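You operate a simulated robot arm through the tools that you are given. There is no shell and no other tool. Be economical: measure what you need, move in short steps, check, and stop when the job is done.

Carry out the task below with a simulated two-armed robot. There is one attempt and no reset: what you move stays moved.

## Task
On the top of the craft table, fold the striped cloth in half.

The check looks at the end state, three seconds after you hand in, the way a careful person would. Anything else that was tipped, shoved, dropped, spilled or broken makes it a failure. Flat cloth is picked up by pressing the open fingertips on it (5 to 10 N) and closing them slowly along it; thin cloth reads only 2 to 8 mm in the jaws.

## Robot
Two 7-joint arms with two-finger parallel grippers on one trunk, on a base that drives. Base frame: it is fixed to the floor where the robot stands at the start and does not move with it; the origin is under the middle of the robot, x ahead of it, y to its left, z up. Lengths are in m, angles in degrees, forces in N, time in s.
The left shoulder is at the start at [0.06, 0.189, 1.078], the right one opposite. Places, roughly: top of the craft table [0.6, 0.1, 0.8]. Payload 3.43 kg a hand.
The tool frame of a hand sits at the grasp point between the pads (the TCP): z along the fingers, y along the line on which they close. The tips reach 0.03 m beyond it. The gripper opens to 0.094 m. The fingers are 0.028 m wide and 0.01 m thick; the gripper's body (0.05 by 0.096 m) begins 0.055 m behind the TCP.
Orientation is that of the tool frame in the base frame, as [roll, pitch, yaw] about the fixed x, y, z axes, in that order (R = Rz(yaw) Ry(pitch) Rx(roll)). With the fingers straight down and closing along the base's y, the tool's x points along the base's -x, its y along +y and its z along -z.

## Interface
- The arms move only by the tool send_rows. It takes "left_increments", "right_increments" or both (then of equal length, played together; a hand with none holds still); each is a list of rows, each an object (a shift or turn left out is 0, a gripper value left out holds the last) with "slide": the shift along the tool's x, y, z in m, a list of three; "angular": the turn, a rotation vector about the tool's x, y, z in degrees, a list of three; "gripper": the opening, from 0 (shut) to 1 (fully open). In form: [{"slide": [tx, ty, tz], "angular": [ax, ay, az], "gripper": gripper}, ...]. A call has 1 to 20 rows; each row is the pose to reach, as a shift and turn from the pose commanded when the call began, along the tool's axes at that moment. Rows are played at 5 a second. More than 0.05 m and 8.6 degrees between two rows, or a gripper value outside its range, and nothing of the call is played. Where a pose cannot be reached the arm comes as near as it can. A force on the tool above 40 N (or 10 N above the force at the start of the call, whichever is more), or a blocked arm, ends the call early, and 0.2 s more pass. Each finger travels about 0.153 m/s and halts on what it meets, pressing with about 28 N; the grip force reading is that of the motor and also rises with nothing between the fingers. The clock runs only during rows and for 0.2 s after the last one: add rows that repeat a pose to give the fingers time. It gives the time, the measured TCP pose, the force on the tool (base axes), the opening and the grip force at its end, in the units of the frame above (readings bear some noise).
- Cameras (640 x 400 px; columns grow to the right, rows downward): "scene" is now at [0.0001, -0.0102, 1.609]; the picture's right is [-0.18, -0.98, 0.00], its down [-0.89, 0.16, -0.43] and it looks along [0.42, -0.08, -0.90] (base axes); focal length 286 px, centre (320, 200). "left" rides on the left gripper at [0.076, -0.014, -0.103] in its tool frame; the picture's right is [0.18, 0.98, 0.00], its down [-0.75, 0.14, -0.64] and it looks along [-0.63, 0.12, 0.77] (tool axes); focal length 243 px, centre (320, 200). "right" rides on the right gripper at [0.076, 0.014, -0.102] in its tool frame; the picture's right is [-0.18, 0.98, 0.00], its down [-0.75, -0.14, -0.64] and it looks along [-0.63, -0.12, 0.77] (tool axes); focal length 243 px, centre (320, 200). There is no depth. A picture from a camera that has moved, and an enlarged one, comes with that camera's place and axes in the base frame and with its lens.
- get_image(camera): a new picture of that camera. The clock stands still meanwhile.
- slide_trunk(by): slides the trunk up (or, below 0, down) by that many m; the arms and the scene camera ride with it, the base frame stays. It gives what a move gives, with no picture.
- drive_base(legs): drives the robot by 1 to 6 legs, each [ahead, left, turn to the left] in m, m and degrees, along the robot's own axes; the way and the turn of a leg run together, so that a leg with both is an arc; at most 1.5 m and 180 degrees a leg. The arms and the cameras ride along, it lands a little off, and it stops where it bumps. It gives what a move gives.
- aim_head(pan, tilt): turns the head with the scene camera to pan (to the left, within 86 degrees either way) and tilt (down, from -29 to 69), counted from straight ahead of the robot. It gives what a move gives.
- inspect(camera, box): a new picture of the part [left, top, right, bottom] of that camera's present view, enlarged. The clock stands still meanwhile.
- close_job(): hands the job in; it is judged then, once.

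Go step by step. Nothing tells you exact positions but the pictures and the camera data: compare them with the known pose of the tool, close in by small moves and look again before you grip or let go. The budget is 120 turns and 88 pictures, counting those below and the enlarged ones. Unless the task says otherwise, let go and move clear before handing in, and close with one line.

The tools are called after "Request:" by a JSON object that holds its "op" and its "data". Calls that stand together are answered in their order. send_rows: Moves the arms, as the interface text tells. Its arguments: {"type":"object","properties":{"left_increments":{"type":"array","items":{"type":"object","properties":{"slide":{"type":"array","items":{"type":"number"}},"angular":{"type":"array","items":{"type":"number"}},"gripper":{"type":"number"}}}},"right_increments":{"type":"array","items":{"type":"object","properties":{"slide":{"type":"array","items":{"type":"number"}},"angular":{"type":"array","items":{"type":"number"}},"gripper":{"type":"number"}}}}},"required":[]} The other tools are called the same way: slide_trunk (by) slides the trunk up or down; drive_base (legs) drives the base; aim_head (pan, tilt) turns the head that bears the scene camera; get_image (camera) takes a picture; inspect (camera, box) takes an enlarged picture of a part of a camera's view; close_job () hands the job in.

At the start:

```text
t: 0.0
left_position: [0.4773, 0.175, 0.9178]
left_tool_rot: [180.0, 0.0, -180.0]
left_contact_force: [0.2, 0.9, 0.9]
left_grip_width: 0.0939
left_grip_force: 0.0
right_position: [0.3226, -0.1348, 0.9617]
right_tool_rot: [-180.0, 0.1, 179.9]
right_contact_force: [-1.2, 1.0, 1.0]
right_grip_width: 0.0941
right_grip_force: 0.2
trunk travel left (down, up): [-0.75, 0.24]
robot x, y, heading: [-0.0007, -0.0035, 0.1]
head pan, tilt: [-10.4, 64.6]
```

scene: 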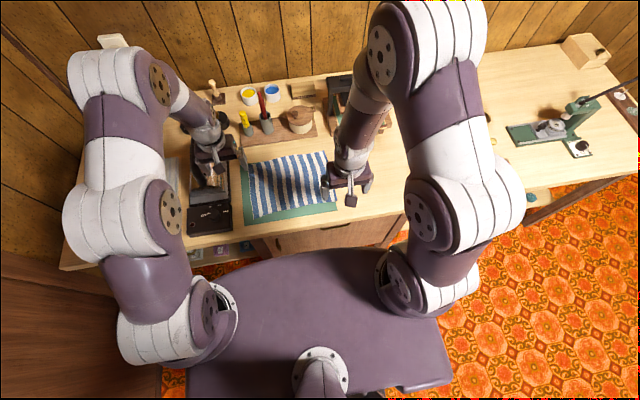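
right: 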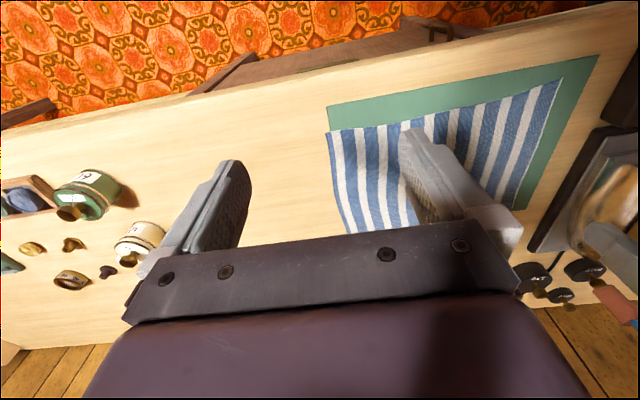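
left: 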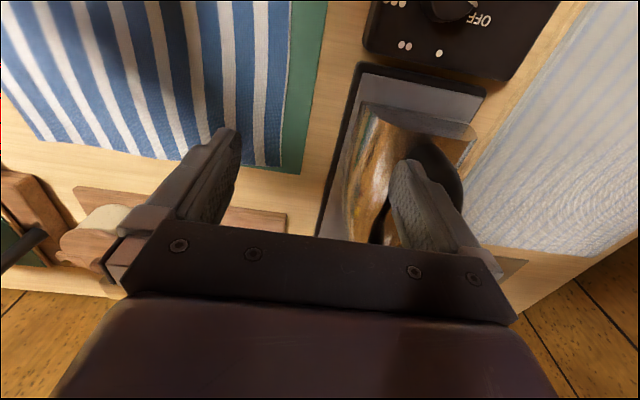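

I see the striped cloth lying on a green mat in the middle of the table, between the two hands. I'll enlarge it to locate its corners.

Request:
{"op": "inspect", "data": {"camera": "scene", "box": [160, 70, 420, 240]}}

```text
2.35 times, centred on (290, 155) of scene
camera zoom: at [0.0001, -0.0102, 1.609], right [-0.18, -0.98, 0.0], down [-0.89, 0.16, -0.43], along [0.42, -0.08, -0.9], focal length 674 px, centre (391, 306)
```

zoom: 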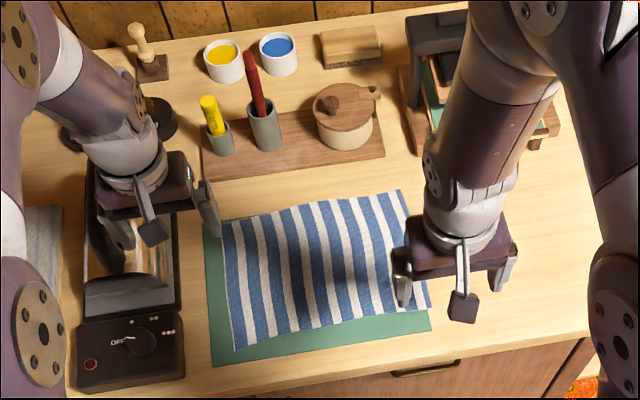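

The cloth is about 0.22 m deep (x 0.39–0.61) and 0.285 m wide (y ±0.145). I plan to grip both front corners and carry them over to the back edge; first I'll hover above them.

Request:
{"op": "send_rows", "data": {"left_increments": [{"slide": [0.025, -0.019, 0], "gripper": 0.4}, {"slide": [0.05, -0.038, 0]}, {"slide": [0.074, -0.057, 0.0]}, {"slide": [0.074, -0.057, 0.035]}, {"slide": [0.074, -0.057, 0.07]}, {"slide": [0.074, -0.057, 0.095]}, {"slide": [0.074, -0.057, 0.118]}, {"slide": [0.074, -0.057, 0.118]}], "right_increments": [{"slide": [-0.03, 0.005, 0], "gripper": 0.4}, {"slide": [-0.06, 0.01, 0]}, {"slide": [-0.092, 0.013, 0.0]}, {"slide": [-0.092, 0.013, 0.04]}, {"slide": [-0.092, 0.013, 0.08]}, {"slide": [-0.092, 0.013, 0.12]}, {"slide": [-0.092, 0.013, 0.162]}, {"slide": [-0.092, 0.013, 0.162]}]}}

Request:
{"op": "get_image", "data": {"camera": "left"}}

Request:
{"op": "get_image", "data": {"camera": "right"}}

Request:
{"op": "inspect", "data": {"camera": "scene", "box": [160, 70, 420, 240]}}

```text
t: 1.8
left_position: [0.402, 0.1173, 0.7997]
left_tool_rot: [-179.9, 0.0, -180.0]
left_contact_force: [-0.7, 0.0, 0.8]
left_grip_width: 0.0377
left_grip_force: 0.1
right_position: [0.4141, -0.1219, 0.7975]
right_tool_rot: [-180.0, -0.1, 180.0]
right_contact_force: [-0.4, 0.9, 0.1]
right_grip_width: 0.0378
right_grip_force: 0.0
trunk travel left (down, up): [-0.75, 0.24]
robot x, y, heading: [-0.0018, 0.0002, -0.1]
head pan, tilt: [-10.4, 64.6]
```

```text
83 pictures are left
camera left: at [0.3257, 0.1034, 0.9017], right [-0.18, 0.98, 0.0], down [0.75, 0.14, 0.64], along [0.63, 0.12, -0.77], focal length 243 px, centre (320, 200)
```

left: 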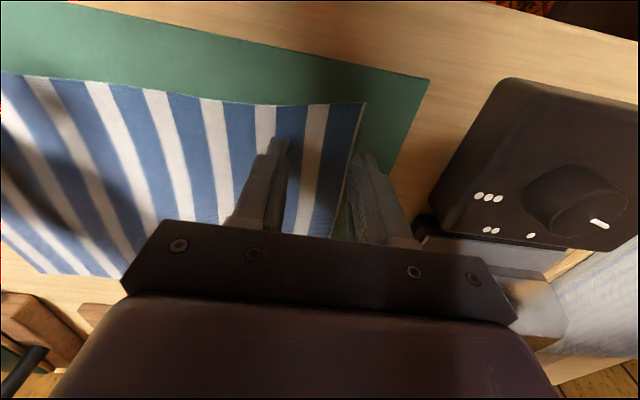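

```text
82 pictures are left
camera right: at [0.3359, -0.1076, 0.901], right [0.18, 0.98, 0.0], down [0.75, -0.14, 0.64], along [0.63, -0.12, -0.77], focal length 243 px, centre (320, 200)
```

right: 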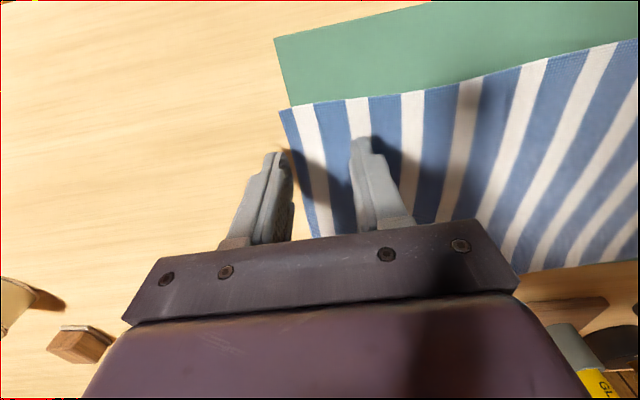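

```text
2.35 times, centred on (290, 155) of scene
camera zoom: at [-0.0013, -0.0102, 1.609], right [-0.18, -0.98, 0.0], down [-0.89, 0.16, -0.43], along [0.42, -0.08, -0.9], focal length 674 px, centre (391, 306)
```

zoom: 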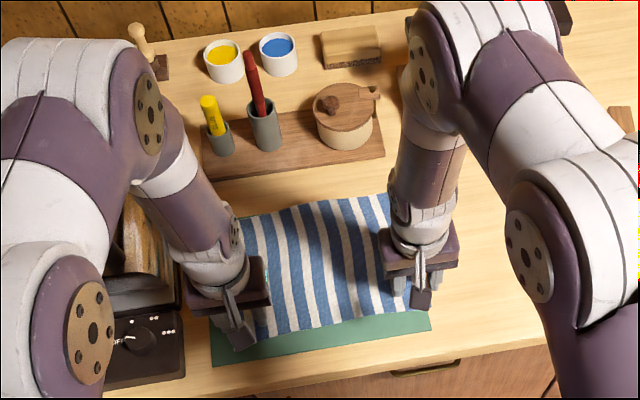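

The corners are at about (0.380, 0.147) and (0.394, -0.149). I'll shift slightly so the tips sit just inside the edge, and descend to near contact.

Request:
{"op": "send_rows", "data": {"left_increments": [{"slide": [0.007, -0.002, 0.015], "gripper": 0.32}, {"slide": [0.007, -0.002, 0.03]}, {"slide": [0.007, -0.002, 0.042]}, {"slide": [0.007, -0.002, 0.048]}, {"slide": [0.007, -0.002, 0.048]}], "right_increments": [{"slide": [0.005, 0.001, 0.015], "gripper": 0.32}, {"slide": [0.005, 0.001, 0.03]}, {"slide": [0.005, 0.001, 0.042]}, {"slide": [0.005, 0.001, 0.046]}, {"slide": [0.005, 0.001, 0.046]}]}}

Request:
{"op": "get_image", "data": {"camera": "left"}}

Request:
{"op": "get_image", "data": {"camera": "right"}}

```text
t: 2.1
left_position: [0.3995, 0.1163, 0.7947]
left_tool_rot: [-180.0, 0.2, -180.0]
left_contact_force: [-1.8, 1.5, 6.4]
left_grip_width: 0.0302
left_grip_force: 0.1
right_position: [0.4125, -0.1216, 0.7945]
right_tool_rot: [-180.0, 0.3, 179.9]
right_contact_force: [-2.2, 1.1, 11.0]
right_grip_width: 0.0303
right_grip_force: 0.1
trunk travel left (down, up): [-0.75, 0.24]
robot x, y, heading: [-0.0022, 0.0041, 0.0]
head pan, tilt: [-10.4, 64.6]
stopped in row 1 (right hand): the force on the tool passed its limit (the readings are from after the stop); the commanded pose is now the measured one
```

```text
80 pictures are left
camera left: at [0.3232, 0.1026, 0.8957], right [-0.18, 0.98, 0.0], down [0.75, 0.14, 0.64], along [0.63, 0.12, -0.76], focal length 243 px, centre (320, 200)
```

left: 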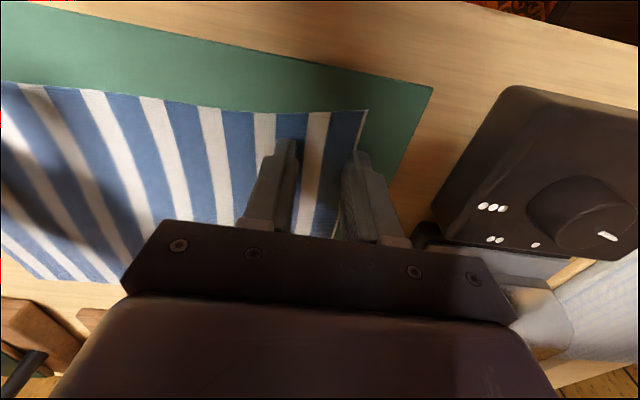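

```text
79 pictures are left
camera right: at [0.3354, -0.1069, 0.8973], right [0.18, 0.98, 0.0], down [0.75, -0.14, 0.64], along [0.63, -0.12, -0.76], focal length 243 px, centre (320, 200)
```

right: 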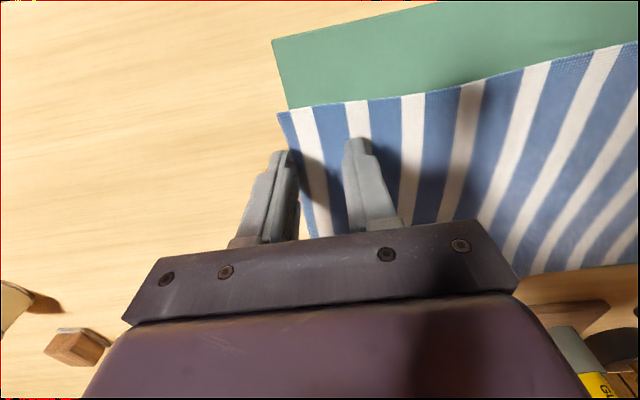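

The tips touched at z ≈ 0.765 for the tips: triangulating the two views also puts the cloth at about z = 0.764, higher than assumed. So the true front corners are about (0.366, 0.135) and (0.380, -0.138). I'll lift a little and shift.

Request:
{"op": "send_rows", "data": {"left_increments": [{"slide": [0, 0, -0.01]}, {"slide": [0, 0, -0.02]}, {"slide": [0.0195, -0.008, -0.02]}, {"slide": [0.0195, -0.008, -0.015]}, {"slide": [0.0195, -0.008, -0.015]}], "right_increments": [{"slide": [0, 0, -0.01]}, {"slide": [0, 0, -0.02]}, {"slide": [0.0185, 0.01, -0.02]}, {"slide": [0.0185, 0.01, -0.015]}, {"slide": [0.0185, 0.01, -0.015]}]}}

Request:
{"op": "get_image", "data": {"camera": "left"}}

Request:
{"op": "get_image", "data": {"camera": "right"}}

```text
t: 3.3
left_position: [0.3803, 0.1087, 0.8094]
left_tool_rot: [179.9, 0.1, 180.0]
left_contact_force: [1.2, -0.6, 0.1]
left_grip_width: 0.0301
left_grip_force: 0.0
right_position: [0.3971, -0.1111, 0.8082]
right_tool_rot: [179.9, 0.1, -180.0]
right_contact_force: [0.4, -0.1, -0.3]
right_grip_width: 0.0301
right_grip_force: 0.0
trunk travel left (down, up): [-0.75, 0.24]
robot x, y, heading: [-0.0017, -0.0011, 0.1]
head pan, tilt: [-10.4, 64.6]
```

```text
78 pictures are left
camera left: at [0.3042, 0.0948, 0.9098], right [-0.18, 0.98, 0.0], down [0.75, 0.14, 0.64], along [0.63, 0.12, -0.77], focal length 243 px, centre (320, 200)
```

left: 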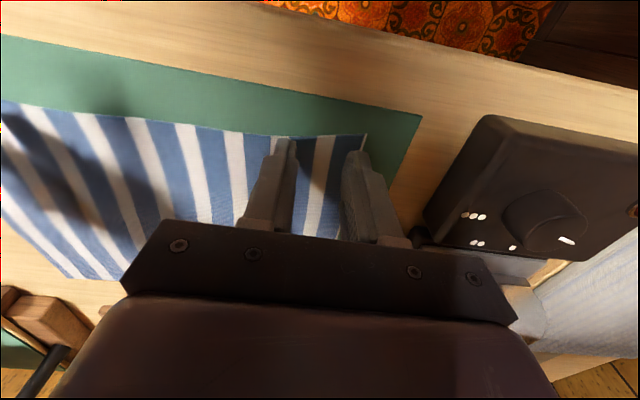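

```text
77 pictures are left
camera right: at [0.3175, -0.097, 0.9113], right [0.18, 0.98, 0.0], down [0.75, -0.14, 0.64], along [0.63, -0.12, -0.77], focal length 243 px, centre (320, 200)
```

right: 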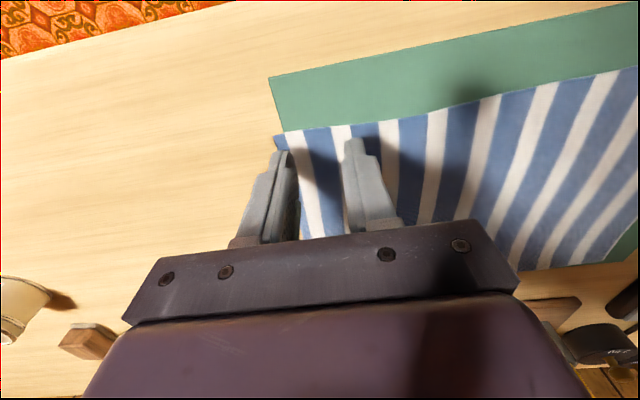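

The tips are now just inside each corner. I'll descend gently to get light contact.

Request:
{"op": "send_rows", "data": {"left_increments": [{"slide": [0, 0, 0.005]}, {"slide": [0, 0, 0.009]}, {"slide": [0, 0, 0.012]}, {"slide": [0, 0, 0.014]}, {"slide": [0, 0, 0.014]}], "right_increments": [{"slide": [0, 0, 0.005]}, {"slide": [0, 0, 0.008]}, {"slide": [0, 0, 0.01]}, {"slide": [0, 0, 0.012]}, {"slide": [0, 0, 0.012]}]}}

```text
t: 4.5
left_position: [0.3804, 0.1084, 0.7949]
left_tool_rot: [-180.0, 0.1, 180.0]
left_contact_force: [0.0, 0.9, 5.5]
left_grip_width: 0.03
left_grip_force: 0.1
right_position: [0.3945, -0.1113, 0.7967]
right_tool_rot: [-179.9, 0.1, 179.9]
right_contact_force: [0.0, -0.5, 0.0]
right_grip_width: 0.03
right_grip_force: 0.1
trunk travel left (down, up): [-0.75, 0.24]
robot x, y, heading: [-0.0033, -0.001, -0.0]
head pan, tilt: [-10.4, 64.6]
```

The left hand presses with 5.5 N and the right isn't touching yet. I'll lower the right a bit more.

Request:
{"op": "send_rows", "data": {"left_increments": [{"slide": [0, 0, 0.0003]}, {"slide": [0, 0, 0.0003]}, {"slide": [0, 0, 0.0003]}], "right_increments": [{"slide": [0, 0, 0.001]}, {"slide": [0, 0, 0.002]}, {"slide": [0, 0, 0.002]}]}}

```text
t: 5.3
left_position: [0.3802, 0.1078, 0.7942]
left_tool_rot: [180.0, 0.1, 179.9]
left_contact_force: [0.1, 0.8, 4.7]
left_grip_width: 0.0303
left_grip_force: 0.0
right_position: [0.3951, -0.1104, 0.7941]
right_tool_rot: [179.9, 0.1, -179.9]
right_contact_force: [0.9, 1.8, 5.9]
right_grip_width: 0.0299
right_grip_force: 0.0
trunk travel left (down, up): [-0.75, 0.24]
robot x, y, heading: [0.0026, 0.0016, 0.1]
head pan, tilt: [-10.4, 64.6]
```

Both press with about 5 N. I'll press slightly more and close slowly.

Request:
{"op": "send_rows", "data": {"left_increments": [{"slide": [0, 0, 0.0008], "gripper": 0.29}, {"slide": [0, 0, 0.0008], "gripper": 0.26}, {"slide": [0, 0, 0.0008], "gripper": 0.23}, {"slide": [0, 0, 0.0008], "gripper": 0.2}, {"slide": [0, 0, 0.0008], "gripper": 0.17}, {"slide": [0, 0, 0.0008], "gripper": 0.14}, {"slide": [0, 0, 0.0008], "gripper": 0.11}, {"slide": [0, 0, 0.0008], "gripper": 0.08}, {"slide": [0, 0, 0.0008], "gripper": 0.05}, {"slide": [0, 0, 0.0008], "gripper": 0.02}, {"slide": [0, 0, 0.0008], "gripper": 0}, {"slide": [0, 0, 0.0008], "gripper": 0}], "right_increments": [{"slide": [0, 0, 0.0005], "gripper": 0.29}, {"slide": [0, 0, 0.0005], "gripper": 0.26}, {"slide": [0, 0, 0.0005], "gripper": 0.23}, {"slide": [0, 0, 0.0005], "gripper": 0.2}, {"slide": [0, 0, 0.0005], "gripper": 0.17}, {"slide": [0, 0, 0.0005], "gripper": 0.14}, {"slide": [0, 0, 0.0005], "gripper": 0.11}, {"slide": [0, 0, 0.0005], "gripper": 0.08}, {"slide": [0, 0, 0.0005], "gripper": 0.05}, {"slide": [0, 0, 0.0005], "gripper": 0.02}, {"slide": [0, 0, 0.0005], "gripper": 0}, {"slide": [0, 0, 0.0005], "gripper": 0}]}}

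Request:
{"op": "get_image", "data": {"camera": "left"}}

Request:
{"op": "get_image", "data": {"camera": "right"}}

```text
t: 7.9
left_position: [0.3789, 0.1064, 0.7941]
left_tool_rot: [180.0, 0.2, -179.9]
left_contact_force: [1.1, -17.6, 23.6]
left_grip_width: 0.0021
left_grip_force: 28.2
right_position: [0.3944, -0.1101, 0.7946]
right_tool_rot: [180.0, 0.3, -179.9]
right_contact_force: [-1.5, 18.1, 7.0]
right_grip_width: 0.0022
right_grip_force: 28.0
trunk travel left (down, up): [-0.75, 0.24]
robot x, y, heading: [-0.001, 0.0015, -0.2]
head pan, tilt: [-10.4, 64.6]
```

```text
76 pictures are left
camera left: at [0.3034, 0.0941, 0.8954], right [-0.18, 0.98, 0.0], down [0.75, 0.14, 0.65], along [0.63, 0.12, -0.76], focal length 243 px, centre (320, 200)
```

left: 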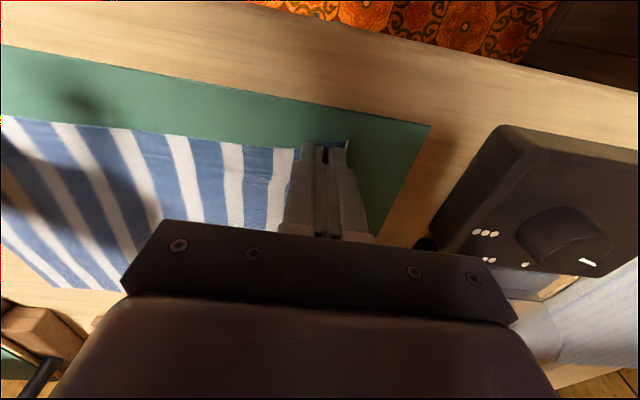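

```text
75 pictures are left
camera right: at [0.316, -0.0968, 0.8976], right [0.18, 0.98, 0.0], down [0.75, -0.14, 0.65], along [0.63, -0.12, -0.76], focal length 243 px, centre (320, 200)
```

right: 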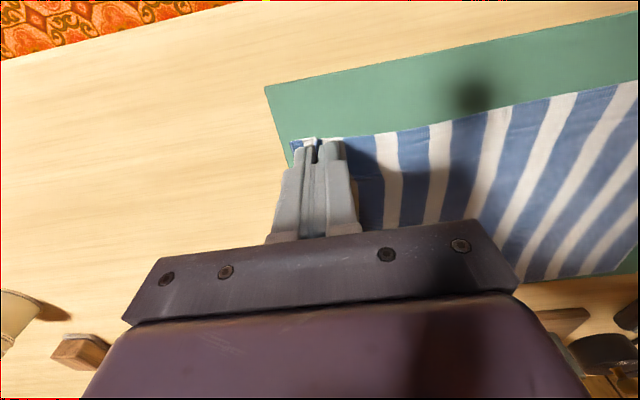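

Both hands caught cloth, but the fingers cover 28 mm of depth and that would leave the hem doubled back when folded over. I'll open slowly to spread the cloth flat again, lift, and re-grip with only the last ~10 mm of hem.

Request:
{"op": "send_rows", "data": {"left_increments": [{"gripper": 0.05}, {"gripper": 0.1}, {"gripper": 0.15}, {"gripper": 0.2}, {"gripper": 0.25}, {"gripper": 0.3}, {"gripper": 0.33}, {"slide": [0, 0, -0.01]}, {"slide": [0, 0, -0.02]}, {"slide": [0.0, 0, -0.02], "gripper": 0.24}, {"slide": [0.017, 0.009, -0.02]}, {"slide": [0.017, 0.009, -0.012]}, {"slide": [0.017, 0.009, -0.012]}], "right_increments": [{"gripper": 0.05}, {"gripper": 0.1}, {"gripper": 0.15}, {"gripper": 0.2}, {"gripper": 0.25}, {"gripper": 0.3}, {"gripper": 0.33}, {"slide": [0, 0, -0.01]}, {"slide": [0, 0, -0.02]}, {"slide": [0.0, 0, -0.02], "gripper": 0.24}, {"slide": [0.018, -0.008, -0.02]}, {"slide": [0.018, -0.008, -0.012]}, {"slide": [0.018, -0.008, -0.012]}]}}

Request:
{"op": "get_image", "data": {"camera": "left"}}

Request:
{"op": "get_image", "data": {"camera": "right"}}

```text
t: 10.7
left_position: [0.3636, 0.1159, 0.8039]
left_tool_rot: [180.0, 0.0, 179.9]
left_contact_force: [0.2, -0.7, 0.8]
left_grip_width: 0.0227
left_grip_force: 0.0
right_position: [0.3766, -0.1188, 0.8056]
right_tool_rot: [180.0, 0.1, -179.9]
right_contact_force: [-0.4, 0.3, -0.6]
right_grip_width: 0.0226
right_grip_force: 0.0
trunk travel left (down, up): [-0.75, 0.24]
robot x, y, heading: [-0.0027, -0.002, -0.1]
head pan, tilt: [-10.4, 64.6]
```

```text
74 pictures are left
camera left: at [0.2873, 0.103, 0.9069], right [-0.18, 0.98, 0.0], down [0.75, 0.14, 0.64], along [0.63, 0.12, -0.77], focal length 243 px, centre (320, 200)
```

left: 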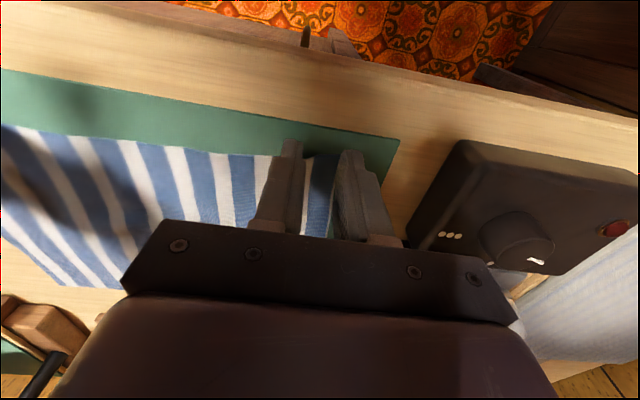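

```text
73 pictures are left
camera right: at [0.299, -0.1053, 0.9092], right [0.18, 0.98, 0.0], down [0.75, -0.14, 0.64], along [0.63, -0.12, -0.77], focal length 243 px, centre (320, 200)
```

right: 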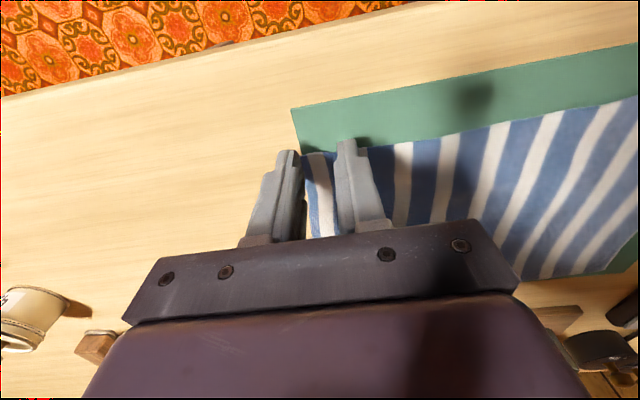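

Request:
{"op": "inspect", "data": {"camera": "left", "box": [220, 110, 420, 240]}}

Request:
{"op": "inspect", "data": {"camera": "right", "box": [220, 110, 420, 240]}}

```text
3.08 times, centred on (320, 175) of left
camera zoom: at [0.2873, 0.103, 0.9069], right [-0.18, 0.98, 0.0], down [0.75, 0.14, 0.64], along [0.63, 0.12, -0.77], focal length 746 px, centre (320, 277)
```

zoom: 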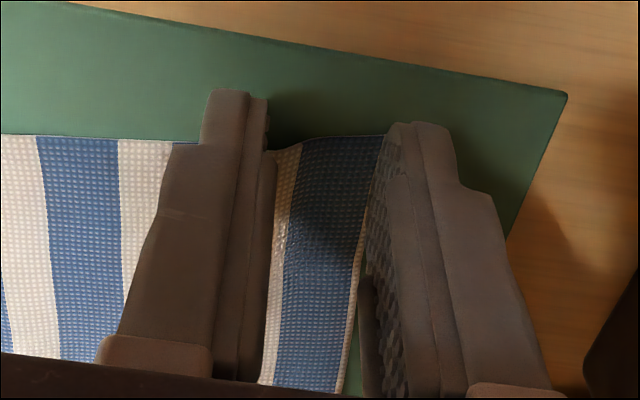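

```text
3.08 times, centred on (320, 175) of right
camera zoom: at [0.299, -0.1053, 0.9092], right [0.18, 0.98, 0.0], down [0.75, -0.14, 0.64], along [0.63, -0.12, -0.77], focal length 746 px, centre (320, 277)
```

zoom: 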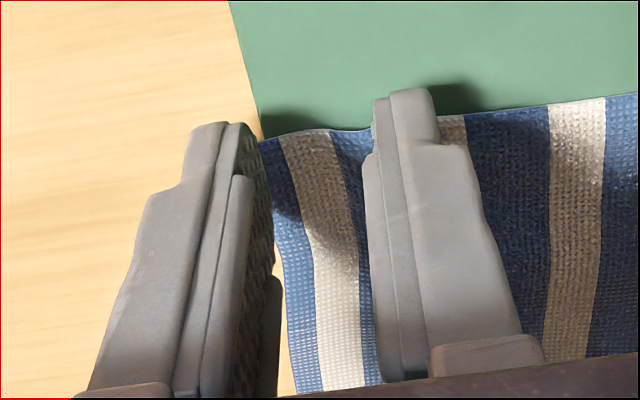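

Both side edges have crept inward ~4 mm. I'll shift the hands inward 7 mm and a bit toward the front, then descend to contact.

Request:
{"op": "send_rows", "data": {"left_increments": [{"slide": [0.004, -0.007, 0]}, {"slide": [0.004, -0.007, 0.004]}, {"slide": [0.004, -0.007, 0.007]}, {"slide": [0.004, -0.007, 0.009]}, {"slide": [0.004, -0.007, 0.0105]}, {"slide": [0.004, -0.007, 0.0105]}], "right_increments": [{"slide": [0.0055, 0.0075, 0]}, {"slide": [0.0055, 0.0075, 0.004]}, {"slide": [0.0055, 0.0075, 0.008]}, {"slide": [0.0055, 0.0075, 0.0095]}, {"slide": [0.0055, 0.0075, 0.011]}, {"slide": [0.0055, 0.0075, 0.011]}]}}

Request:
{"op": "inspect", "data": {"camera": "left", "box": [220, 110, 420, 240]}}

Request:
{"op": "inspect", "data": {"camera": "right", "box": [220, 110, 420, 240]}}

```text
t: 12.1
left_position: [0.3593, 0.1094, 0.7951]
left_tool_rot: [-179.9, 0.1, -179.9]
left_contact_force: [-0.2, -0.2, -0.5]
left_grip_width: 0.0231
left_grip_force: 0.1
right_position: [0.373, -0.1112, 0.7943]
right_tool_rot: [-180.0, 0.1, 179.9]
right_contact_force: [-0.6, -0.6, 2.9]
right_grip_width: 0.0227
right_grip_force: 0.0
trunk travel left (down, up): [-0.75, 0.24]
robot x, y, heading: [0.0022, 0.0002, -0.1]
head pan, tilt: [-10.4, 64.6]
```

```text
3.08 times, centred on (320, 175) of left
camera zoom: at [0.2834, 0.0962, 0.8963], right [-0.18, 0.98, 0.0], down [0.75, 0.14, 0.64], along [0.63, 0.12, -0.77], focal length 746 px, centre (320, 277)
```

zoom: 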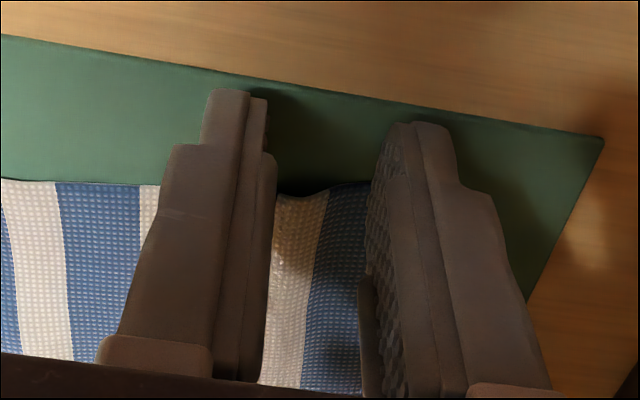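

```text
3.08 times, centred on (320, 175) of right
camera zoom: at [0.2938, -0.0977, 0.8977], right [0.18, 0.98, 0.0], down [0.75, -0.14, 0.64], along [0.63, -0.12, -0.77], focal length 746 px, centre (320, 277)
```

zoom: 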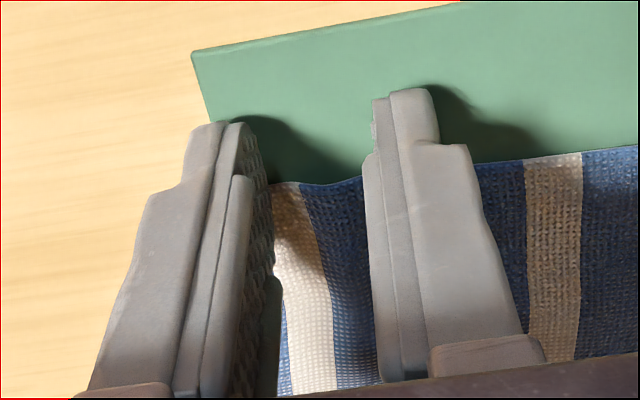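

Overlap is about 7 mm on the left and 10 mm on the right. I'll nudge the left back 3 mm and press both lightly.

Request:
{"op": "send_rows", "data": {"left_increments": [{"slide": [-0.003, 0, -0.001]}, {"slide": [-0.003, 0, 0.001]}, {"slide": [-0.003, 0, 0.0018]}, {"slide": [-0.003, 0, 0.0018]}], "right_increments": [{"slide": [0, 0, 0]}, {"slide": [0, 0, 0.0004]}, {"slide": [0, 0, 0.0007]}, {"slide": [0, 0, 0.0007]}]}}

```text
t: 13.1
left_position: [0.3624, 0.1096, 0.7944]
left_tool_rot: [-180.0, 0.3, -179.9]
left_contact_force: [-0.2, 1.8, 20.8]
left_grip_width: 0.0225
left_grip_force: 0.1
right_position: [0.3709, -0.1111, 0.7958]
right_tool_rot: [180.0, 0.2, -180.0]
right_contact_force: [1.8, -0.5, 2.6]
right_grip_width: 0.0224
right_grip_force: 0.1
trunk travel left (down, up): [-0.75, 0.24]
robot x, y, heading: [0.001, 0.0021, 0.1]
head pan, tilt: [-10.4, 64.6]
```

Request:
{"op": "send_rows", "data": {"left_increments": [{"slide": [0, 0, -0.0012]}, {"slide": [0, 0, -0.0012]}, {"slide": [0, 0, -0.0012]}], "right_increments": [{"slide": [0, 0, 0.0005]}, {"slide": [0, 0, 0.0009]}, {"slide": [0, 0, 0.0009]}]}}

```text
t: 13.9
left_position: [0.3608, 0.1107, 0.7945]
left_tool_rot: [180.0, 0.1, -180.0]
left_contact_force: [1.0, 0.3, -0.8]
left_grip_width: 0.0227
left_grip_force: 0.1
right_position: [0.3719, -0.1119, 0.7942]
right_tool_rot: [-180.0, 0.3, -180.0]
right_contact_force: [0.6, -4.0, 27.5]
right_grip_width: 0.0226
right_grip_force: 0.1
trunk travel left (down, up): [-0.75, 0.24]
robot x, y, heading: [0.0026, -0.0009, 0.1]
head pan, tilt: [-10.4, 64.6]
```

Request:
{"op": "send_rows", "data": {"left_increments": [{"slide": [0, 0, 0.0004]}, {"slide": [0, 0, 0.0006]}, {"slide": [0, 0, 0.0006]}], "right_increments": [{"slide": [0, 0, -0.0007]}, {"slide": [0, 0, -0.0007]}, {"slide": [0, 0, -0.0007]}]}}

```text
t: 14.7
left_position: [0.3606, 0.1097, 0.7945]
left_tool_rot: [-180.0, 0.1, -180.0]
left_contact_force: [-6.5, 2.6, 14.7]
left_grip_width: 0.0226
left_grip_force: 0.1
right_position: [0.3722, -0.112, 0.7937]
right_tool_rot: [180.0, 0.3, -180.0]
right_contact_force: [7.0, -2.6, 11.5]
right_grip_width: 0.0228
right_grip_force: 0.1
trunk travel left (down, up): [-0.75, 0.24]
robot x, y, heading: [0.0021, 0.0034, -0.1]
head pan, tilt: [-10.4, 64.6]
```

Forces are 12–15 N; I'll ease off a touch and close slowly.

Request:
{"op": "send_rows", "data": {"left_increments": [{"slide": [0, 0, -0.0003]}, {"slide": [0, 0, -0.0003], "gripper": 0.2}, {"slide": [0, 0, -0.0003], "gripper": 0.18}, {"slide": [0, 0, -0.0003], "gripper": 0.16}, {"slide": [0, 0, -0.0003], "gripper": 0.14}, {"slide": [0, 0, -0.0003], "gripper": 0.12}, {"slide": [0, 0, -0.0003], "gripper": 0.1}, {"slide": [0, 0, -0.0003], "gripper": 0.08}, {"slide": [0, 0, -0.0003], "gripper": 0.06}, {"slide": [0, 0, -0.0003], "gripper": 0.04}, {"slide": [0, 0, -0.0003], "gripper": 0.02}, {"slide": [0, 0, -0.0003], "gripper": 0}, {"slide": [0, 0, -0.0003], "gripper": 0}], "right_increments": [{"slide": [0, 0, -0.0002]}, {"slide": [0, 0, -0.0002], "gripper": 0.2}, {"slide": [0, 0, -0.0002], "gripper": 0.18}, {"slide": [0, 0, -0.0002], "gripper": 0.16}, {"slide": [0, 0, -0.0002], "gripper": 0.14}, {"slide": [0, 0, -0.0002], "gripper": 0.12}, {"slide": [0, 0, -0.0002], "gripper": 0.1}, {"slide": [0, 0, -0.0002], "gripper": 0.08}, {"slide": [0, 0, -0.0002], "gripper": 0.06}, {"slide": [0, 0, -0.0002], "gripper": 0.04}, {"slide": [0, 0, -0.0002], "gripper": 0.02}, {"slide": [0, 0, -0.0002], "gripper": 0}, {"slide": [0, 0, -0.0002], "gripper": 0}]}}

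Request:
{"op": "inspect", "data": {"camera": "left", "box": [220, 110, 420, 240]}}

Request:
{"op": "inspect", "data": {"camera": "right", "box": [220, 110, 420, 240]}}

```text
t: 17.5
left_position: [0.3624, 0.1095, 0.7943]
left_tool_rot: [-179.9, 0.2, -180.0]
left_contact_force: [-0.1, -5.3, 5.9]
left_grip_width: 0.0017
left_grip_force: 28.2
right_position: [0.3708, -0.1123, 0.7935]
right_tool_rot: [-179.9, 0.2, -179.9]
right_contact_force: [-0.3, 3.9, 10.2]
right_grip_width: 0.0016
right_grip_force: 27.7
trunk travel left (down, up): [-0.75, 0.24]
robot x, y, heading: [0.0005, 0.0006, 0.1]
head pan, tilt: [-10.4, 64.6]
```

```text
3.08 times, centred on (320, 175) of left
camera zoom: at [0.2855, 0.0964, 0.8957], right [-0.18, 0.98, 0.0], down [0.75, 0.14, 0.64], along [0.63, 0.12, -0.77], focal length 746 px, centre (320, 277)
```

zoom: 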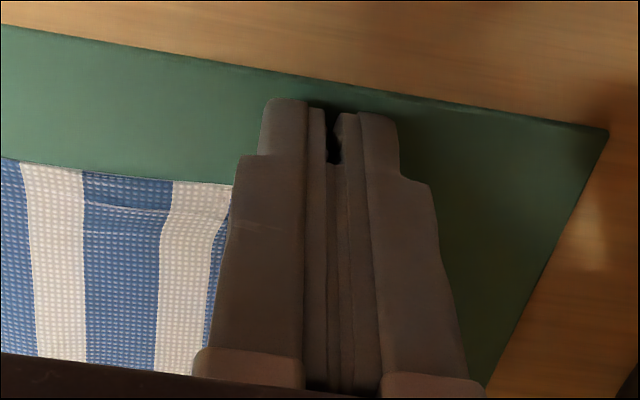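

```text
3.08 times, centred on (320, 175) of right
camera zoom: at [0.2932, -0.0976, 0.8974], right [0.18, 0.98, 0.0], down [0.75, -0.14, 0.64], along [0.63, -0.12, -0.76], focal length 746 px, centre (320, 277)
```

zoom: 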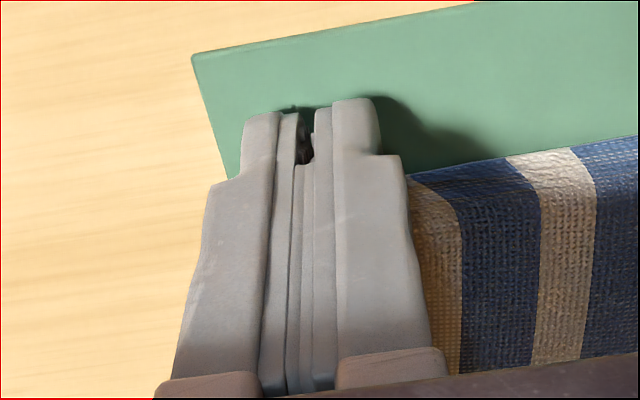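

Both read ~1.7 mm with some lateral tension, suggesting cloth is held. I'll lift 4 cm and check.

Request:
{"op": "send_rows", "data": {"left_increments": [{"slide": [0, -0.002, -0.008]}, {"slide": [-0.002, -0.002, -0.018]}, {"slide": [-0.005, -0.002, -0.03]}, {"slide": [-0.008, -0.002, -0.04]}, {"slide": [-0.008, -0.002, -0.04]}], "right_increments": [{"slide": [0, 0.002, -0.008]}, {"slide": [-0.002, 0.002, -0.018]}, {"slide": [-0.005, 0.002, -0.03]}, {"slide": [-0.008, 0.002, -0.04]}, {"slide": [-0.008, 0.002, -0.04]}]}}

Request:
{"op": "get_image", "data": {"camera": "left"}}

Request:
{"op": "get_image", "data": {"camera": "right"}}

Request:
{"op": "inspect", "data": {"camera": "scene", "box": [200, 120, 400, 245]}}

```text
t: 18.7
left_position: [0.3716, 0.108, 0.834]
left_tool_rot: [179.9, 0.1, 180.0]
left_contact_force: [-0.1, -2.4, -0.7]
left_grip_width: 0.0016
left_grip_force: 28.4
right_position: [0.3804, -0.1093, 0.8341]
right_tool_rot: [179.9, 0.0, 180.0]
right_contact_force: [-0.2, 2.4, 0.0]
right_grip_width: 0.0013
right_grip_force: 27.3
trunk travel left (down, up): [-0.75, 0.24]
robot x, y, heading: [0.001, 0.003, 0.1]
head pan, tilt: [-10.4, 64.6]
```

```text
66 pictures are left
camera left: at [0.2945, 0.0941, 0.9356], right [-0.18, 0.98, 0.0], down [0.75, 0.14, 0.64], along [0.63, 0.12, -0.77], focal length 243 px, centre (320, 200)
```

left: 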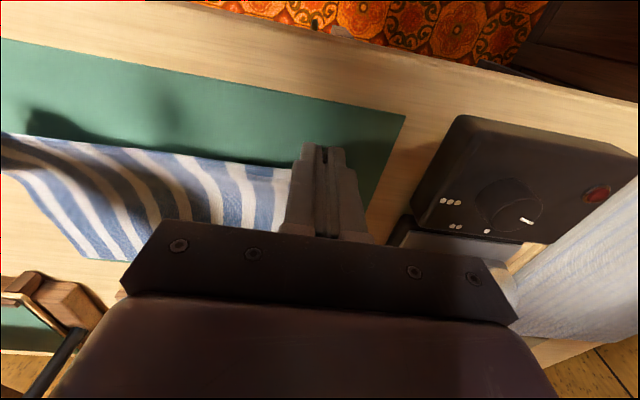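

```text
65 pictures are left
camera right: at [0.3022, -0.0954, 0.9375], right [0.18, 0.98, 0.0], down [0.75, -0.14, 0.64], along [0.63, -0.12, -0.77], focal length 243 px, centre (320, 200)
```

right: 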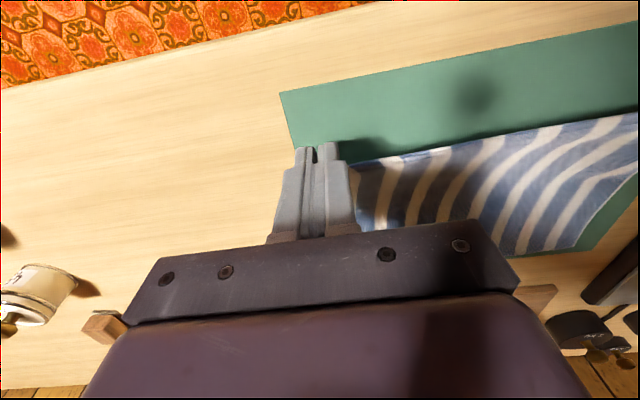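

```text
3.20 times, centred on (300, 182) of scene
camera zoom: at [0.0005, -0.0103, 1.609], right [-0.18, -0.98, 0.0], down [-0.89, 0.16, -0.43], along [0.42, -0.08, -0.9], focal length 916 px, centre (384, 256)
```

zoom: 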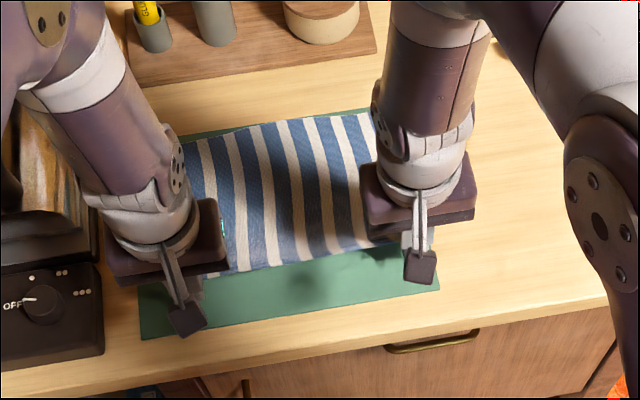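

Both corners came up cleanly. Now I'll carry them in an arc over toward the back edge (x ≈ 0.575), stopping about 2 cm above it.

Request:
{"op": "send_rows", "data": {"left_increments": [{"slide": [-0.006, -0.0015, -0.016]}, {"slide": [-0.013, -0.0015, -0.031]}, {"slide": [-0.025, -0.0015, -0.039]}, {"slide": [-0.038, -0.0015, -0.046]}, {"slide": [-0.053, -0.0015, -0.051]}, {"slide": [-0.068, -0.0015, -0.055]}, {"slide": [-0.083, -0.0015, -0.056]}, {"slide": [-0.098, -0.0015, -0.056]}, {"slide": [-0.113, -0.0015, -0.054]}, {"slide": [-0.128, -0.0015, -0.05]}, {"slide": [-0.141, -0.0015, -0.044]}, {"slide": [-0.153, -0.0015, -0.036]}, {"slide": [-0.161, -0.0015, -0.026]}, {"slide": [-0.168, -0.0015, -0.016]}, {"slide": [-0.174, -0.0015, -0.006]}, {"slide": [-0.178, -0.0015, 0.004]}, {"slide": [-0.18, -0.0015, 0.011]}, {"slide": [-0.181, -0.0015, 0.017]}, {"slide": [-0.181, -0.0015, 0.017]}], "right_increments": [{"slide": [-0.006, 0.0015, -0.016]}, {"slide": [-0.013, 0.0015, -0.031]}, {"slide": [-0.025, 0.0015, -0.039]}, {"slide": [-0.038, 0.0015, -0.046]}, {"slide": [-0.053, 0.0015, -0.051]}, {"slide": [-0.068, 0.0015, -0.055]}, {"slide": [-0.083, 0.0015, -0.056]}, {"slide": [-0.098, 0.0015, -0.056]}, {"slide": [-0.113, 0.0015, -0.054]}, {"slide": [-0.128, 0.0015, -0.05]}, {"slide": [-0.141, 0.0015, -0.044]}, {"slide": [-0.153, 0.0015, -0.036]}, {"slide": [-0.161, 0.0015, -0.026]}, {"slide": [-0.168, 0.0015, -0.016]}, {"slide": [-0.174, 0.0015, -0.006]}, {"slide": [-0.178, 0.0015, 0.004]}, {"slide": [-0.18, 0.0015, 0.011]}, {"slide": [-0.181, 0.0015, 0.017]}, {"slide": [-0.181, 0.0015, 0.017]}]}}

Request:
{"op": "get_image", "data": {"camera": "left"}}

Request:
{"op": "get_image", "data": {"camera": "right"}}

Request:
{"op": "inspect", "data": {"camera": "scene", "box": [200, 120, 400, 245]}}

```text
t: 22.7
left_position: [0.5533, 0.1056, 0.8161]
left_tool_rot: [179.9, 0.1, -180.0]
left_contact_force: [-0.1, -0.2, -0.5]
left_grip_width: 0.0015
left_grip_force: 28.6
right_position: [0.5624, -0.1075, 0.8168]
right_tool_rot: [-180.0, 0.1, -180.0]
right_contact_force: [-0.2, 1.8, -0.3]
right_grip_width: 0.0017
right_grip_force: 28.0
trunk travel left (down, up): [-0.75, 0.24]
robot x, y, heading: [0.0009, -0.0019, -0.1]
head pan, tilt: [-10.4, 64.6]
```

```text
63 pictures are left
camera left: at [0.4754, 0.0925, 0.9184], right [-0.18, 0.98, 0.0], down [0.75, 0.14, 0.64], along [0.63, 0.12, -0.77], focal length 243 px, centre (320, 200)
```

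left: 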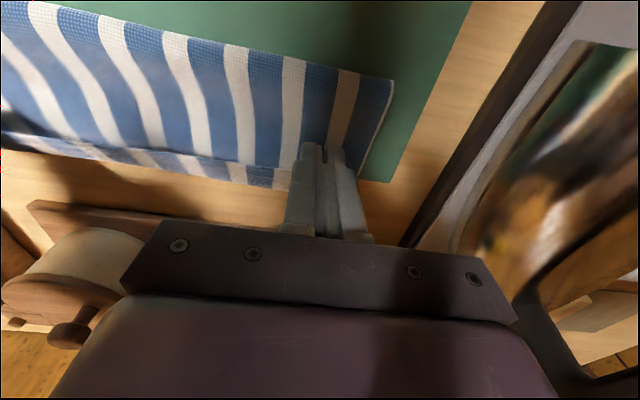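

```text
62 pictures are left
camera right: at [0.483, -0.0941, 0.9203], right [0.18, 0.98, 0.0], down [0.75, -0.14, 0.64], along [0.63, -0.12, -0.77], focal length 243 px, centre (320, 200)
```

right: 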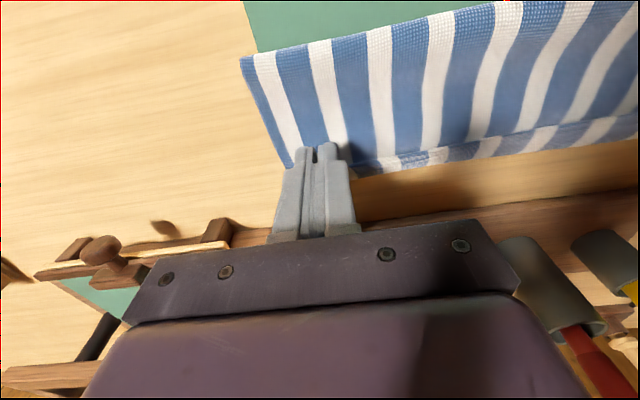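

```text
3.20 times, centred on (300, 182) of scene
camera zoom: at [0.0, -0.0102, 1.609], right [-0.18, -0.98, 0.0], down [-0.89, 0.16, -0.43], along [0.42, -0.08, -0.9], focal length 916 px, centre (384, 256)
```

zoom: 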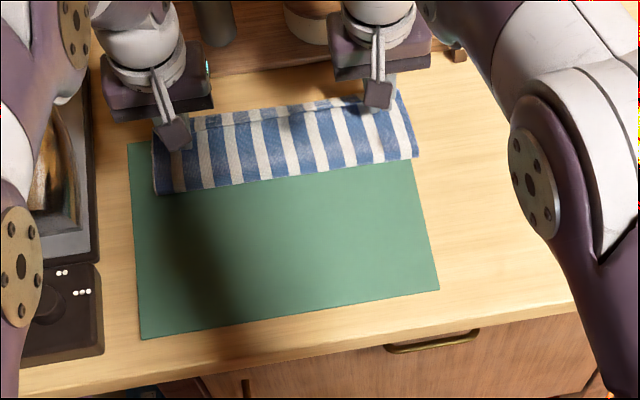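

The cloth is folded over with hands near the back edge. I'll look closer to see how the hem lines up with the lower layer.

Request:
{"op": "inspect", "data": {"camera": "left", "box": [0, 20, 420, 240]}}

Request:
{"op": "inspect", "data": {"camera": "right", "box": [230, 30, 640, 230]}}

Request:
{"op": "inspect", "data": {"camera": "scene", "box": [230, 130, 350, 205]}}

```text
1.52 times, centred on (210, 130) of left
camera zoom: at [0.4754, 0.0925, 0.9184], right [-0.18, 0.98, 0.0], down [0.75, 0.14, 0.64], along [0.63, 0.12, -0.77], focal length 370 px, centre (488, 307)
```

zoom: 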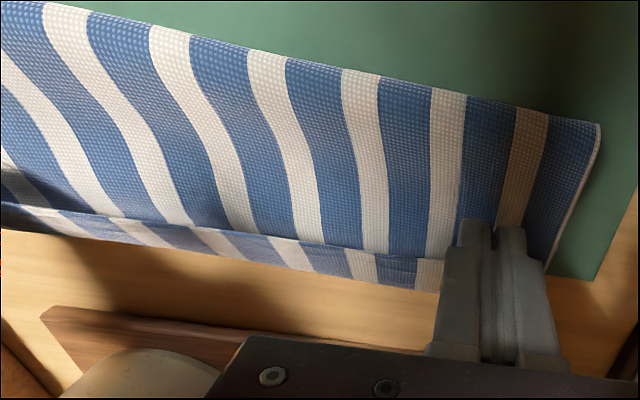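

```text
1.56 times, centred on (435, 130) of right
camera zoom: at [0.483, -0.0941, 0.9203], right [0.18, 0.98, 0.0], down [0.75, -0.14, 0.64], along [0.63, -0.12, -0.77], focal length 379 px, centre (140, 309)
```

zoom: 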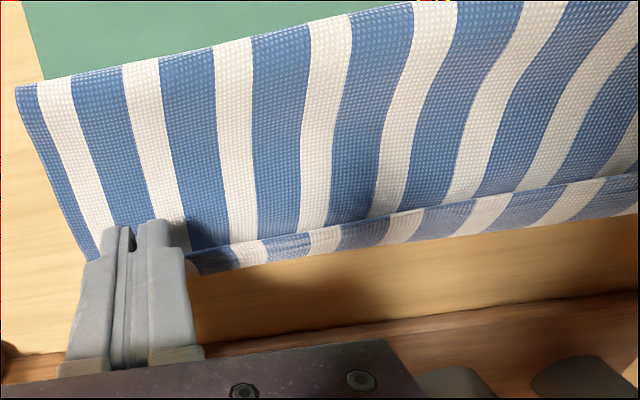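

```text
5.33 times, centred on (290, 168) of scene
camera zoom: at [0.0, -0.0102, 1.609], right [-0.18, -0.98, 0.0], down [-0.89, 0.16, -0.43], along [0.42, -0.08, -0.9], focal length 1527 px, centre (480, 373)
```

zoom: 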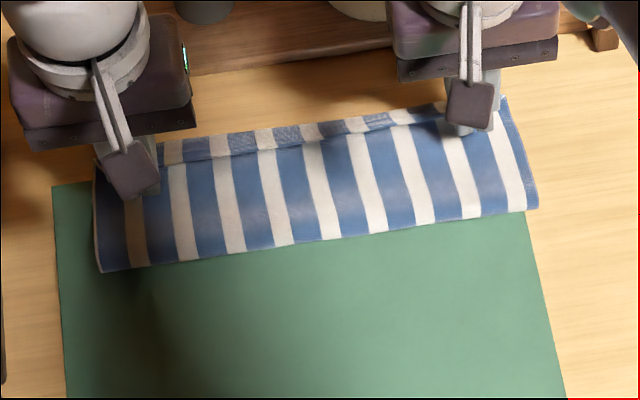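

The rear strip seems to be the lower layer sticking out ~1.5–2 cm past the hem. I'll move both hands 12 mm further back while lowering 1 cm, then look again.

Request:
{"op": "send_rows", "data": {"left_increments": [{"slide": [-0.005, 0, 0]}, {"slide": [-0.01, 0, 0.003]}, {"slide": [-0.012, 0, 0.007]}, {"slide": [-0.012, 0, 0.01]}, {"slide": [-0.012, 0, 0.01]}], "right_increments": [{"slide": [-0.005, 0, 0]}, {"slide": [-0.01, 0, 0.003]}, {"slide": [-0.012, 0, 0.007]}, {"slide": [-0.012, 0, 0.01]}, {"slide": [-0.012, 0, 0.01]}]}}

Request:
{"op": "inspect", "data": {"camera": "left", "box": [0, 20, 420, 240]}}

Request:
{"op": "inspect", "data": {"camera": "scene", "box": [230, 130, 350, 205]}}

```text
t: 23.9
left_position: [0.5633, 0.1059, 0.807]
left_tool_rot: [179.9, 0.1, 179.9]
left_contact_force: [-0.5, -2.3, -0.3]
left_grip_width: 0.0015
left_grip_force: 27.9
right_position: [0.5729, -0.1083, 0.8072]
right_tool_rot: [-179.9, 0.0, -180.0]
right_contact_force: [0.0, 1.2, 0.0]
right_grip_width: 0.0014
right_grip_force: 27.8
trunk travel left (down, up): [-0.75, 0.24]
robot x, y, heading: [0.0007, -0.003, -0.0]
head pan, tilt: [-10.4, 64.6]
```

```text
1.52 times, centred on (210, 130) of left
camera zoom: at [0.4871, 0.0928, 0.9085], right [-0.18, 0.98, 0.0], down [0.75, 0.14, 0.64], along [0.63, 0.12, -0.77], focal length 370 px, centre (488, 307)
```

zoom: 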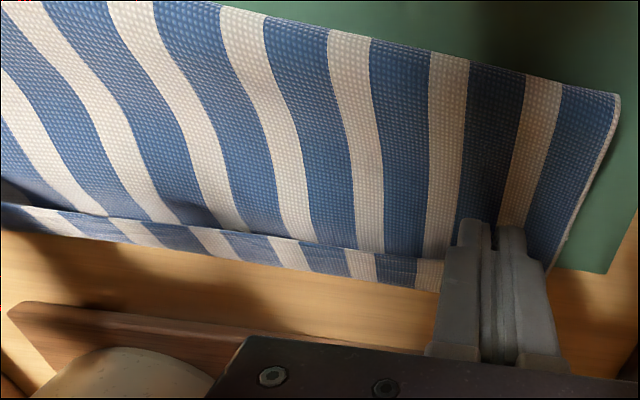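

```text
5.33 times, centred on (290, 168) of scene
camera zoom: at [0.0002, -0.0102, 1.609], right [-0.18, -0.98, 0.0], down [-0.89, 0.16, -0.43], along [0.42, -0.08, -0.9], focal length 1527 px, centre (480, 373)
```

zoom: 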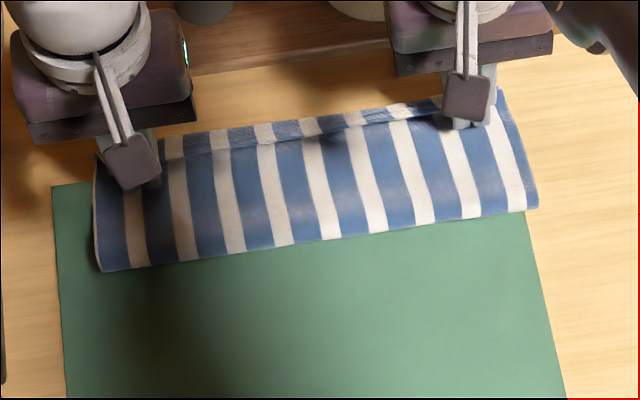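

The strip moves with the hands, so it is the hem doubled back ~15 mm along the gripped edge. I'll raise the hands to hold the upper layer slanted and taut in the air, so that when released the edge can straighten as it falls onto the back half.

Request:
{"op": "send_rows", "data": {"left_increments": [{"slide": [0.005, 0, -0.015]}, {"slide": [0.014, 0, -0.03]}, {"slide": [0.026, 0, -0.044]}, {"slide": [0.038, 0, -0.056]}, {"slide": [0.038, 0, -0.056]}, {"slide": [0.038, 0, -0.056]}], "right_increments": [{"slide": [0.005, 0, -0.015]}, {"slide": [0.014, 0, -0.03]}, {"slide": [0.026, 0, -0.044]}, {"slide": [0.038, 0, -0.056]}, {"slide": [0.038, 0, -0.056]}, {"slide": [0.038, 0, -0.056]}]}}

Request:
{"op": "get_image", "data": {"camera": "left"}}

Request:
{"op": "inspect", "data": {"camera": "scene", "box": [220, 120, 370, 214]}}

```text
t: 25.3
left_position: [0.5231, 0.1065, 0.8636]
left_tool_rot: [180.0, 0.1, 180.0]
left_contact_force: [0.7, -0.4, -0.1]
left_grip_width: 0.0017
left_grip_force: 28.2
right_position: [0.5347, -0.1092, 0.8636]
right_tool_rot: [180.0, 0.1, -179.9]
right_contact_force: [-0.8, 1.4, 0.3]
right_grip_width: 0.0016
right_grip_force: 28.1
trunk travel left (down, up): [-0.75, 0.24]
robot x, y, heading: [0.0025, -0.0002, -0.1]
head pan, tilt: [-10.4, 64.6]
```

```text
55 pictures are left
camera left: at [0.4486, 0.0929, 0.9652], right [-0.18, 0.98, 0.0], down [0.75, 0.14, 0.64], along [0.63, 0.12, -0.77], focal length 243 px, centre (320, 200)
```

left: 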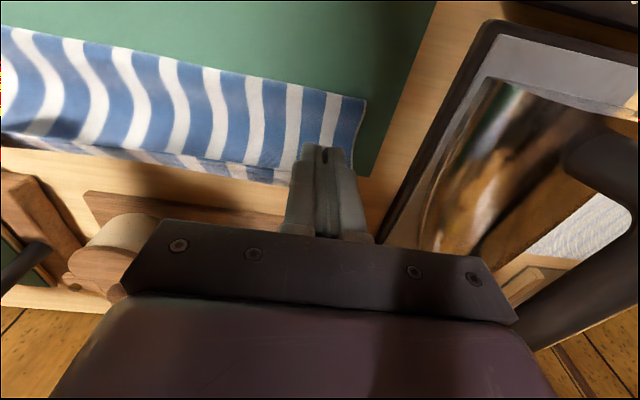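

```text
4.26 times, centred on (295, 167) of scene
camera zoom: at [-0.0003, -0.0102, 1.609], right [-0.18, -0.98, 0.0], down [-0.89, 0.16, -0.43], along [0.42, -0.08, -0.9], focal length 1218 px, centre (426, 340)
```

zoom: 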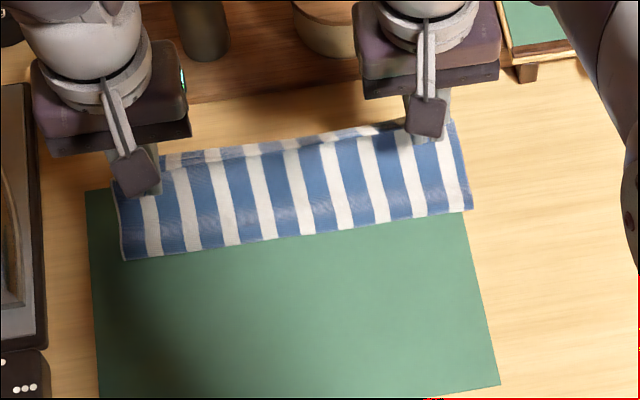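

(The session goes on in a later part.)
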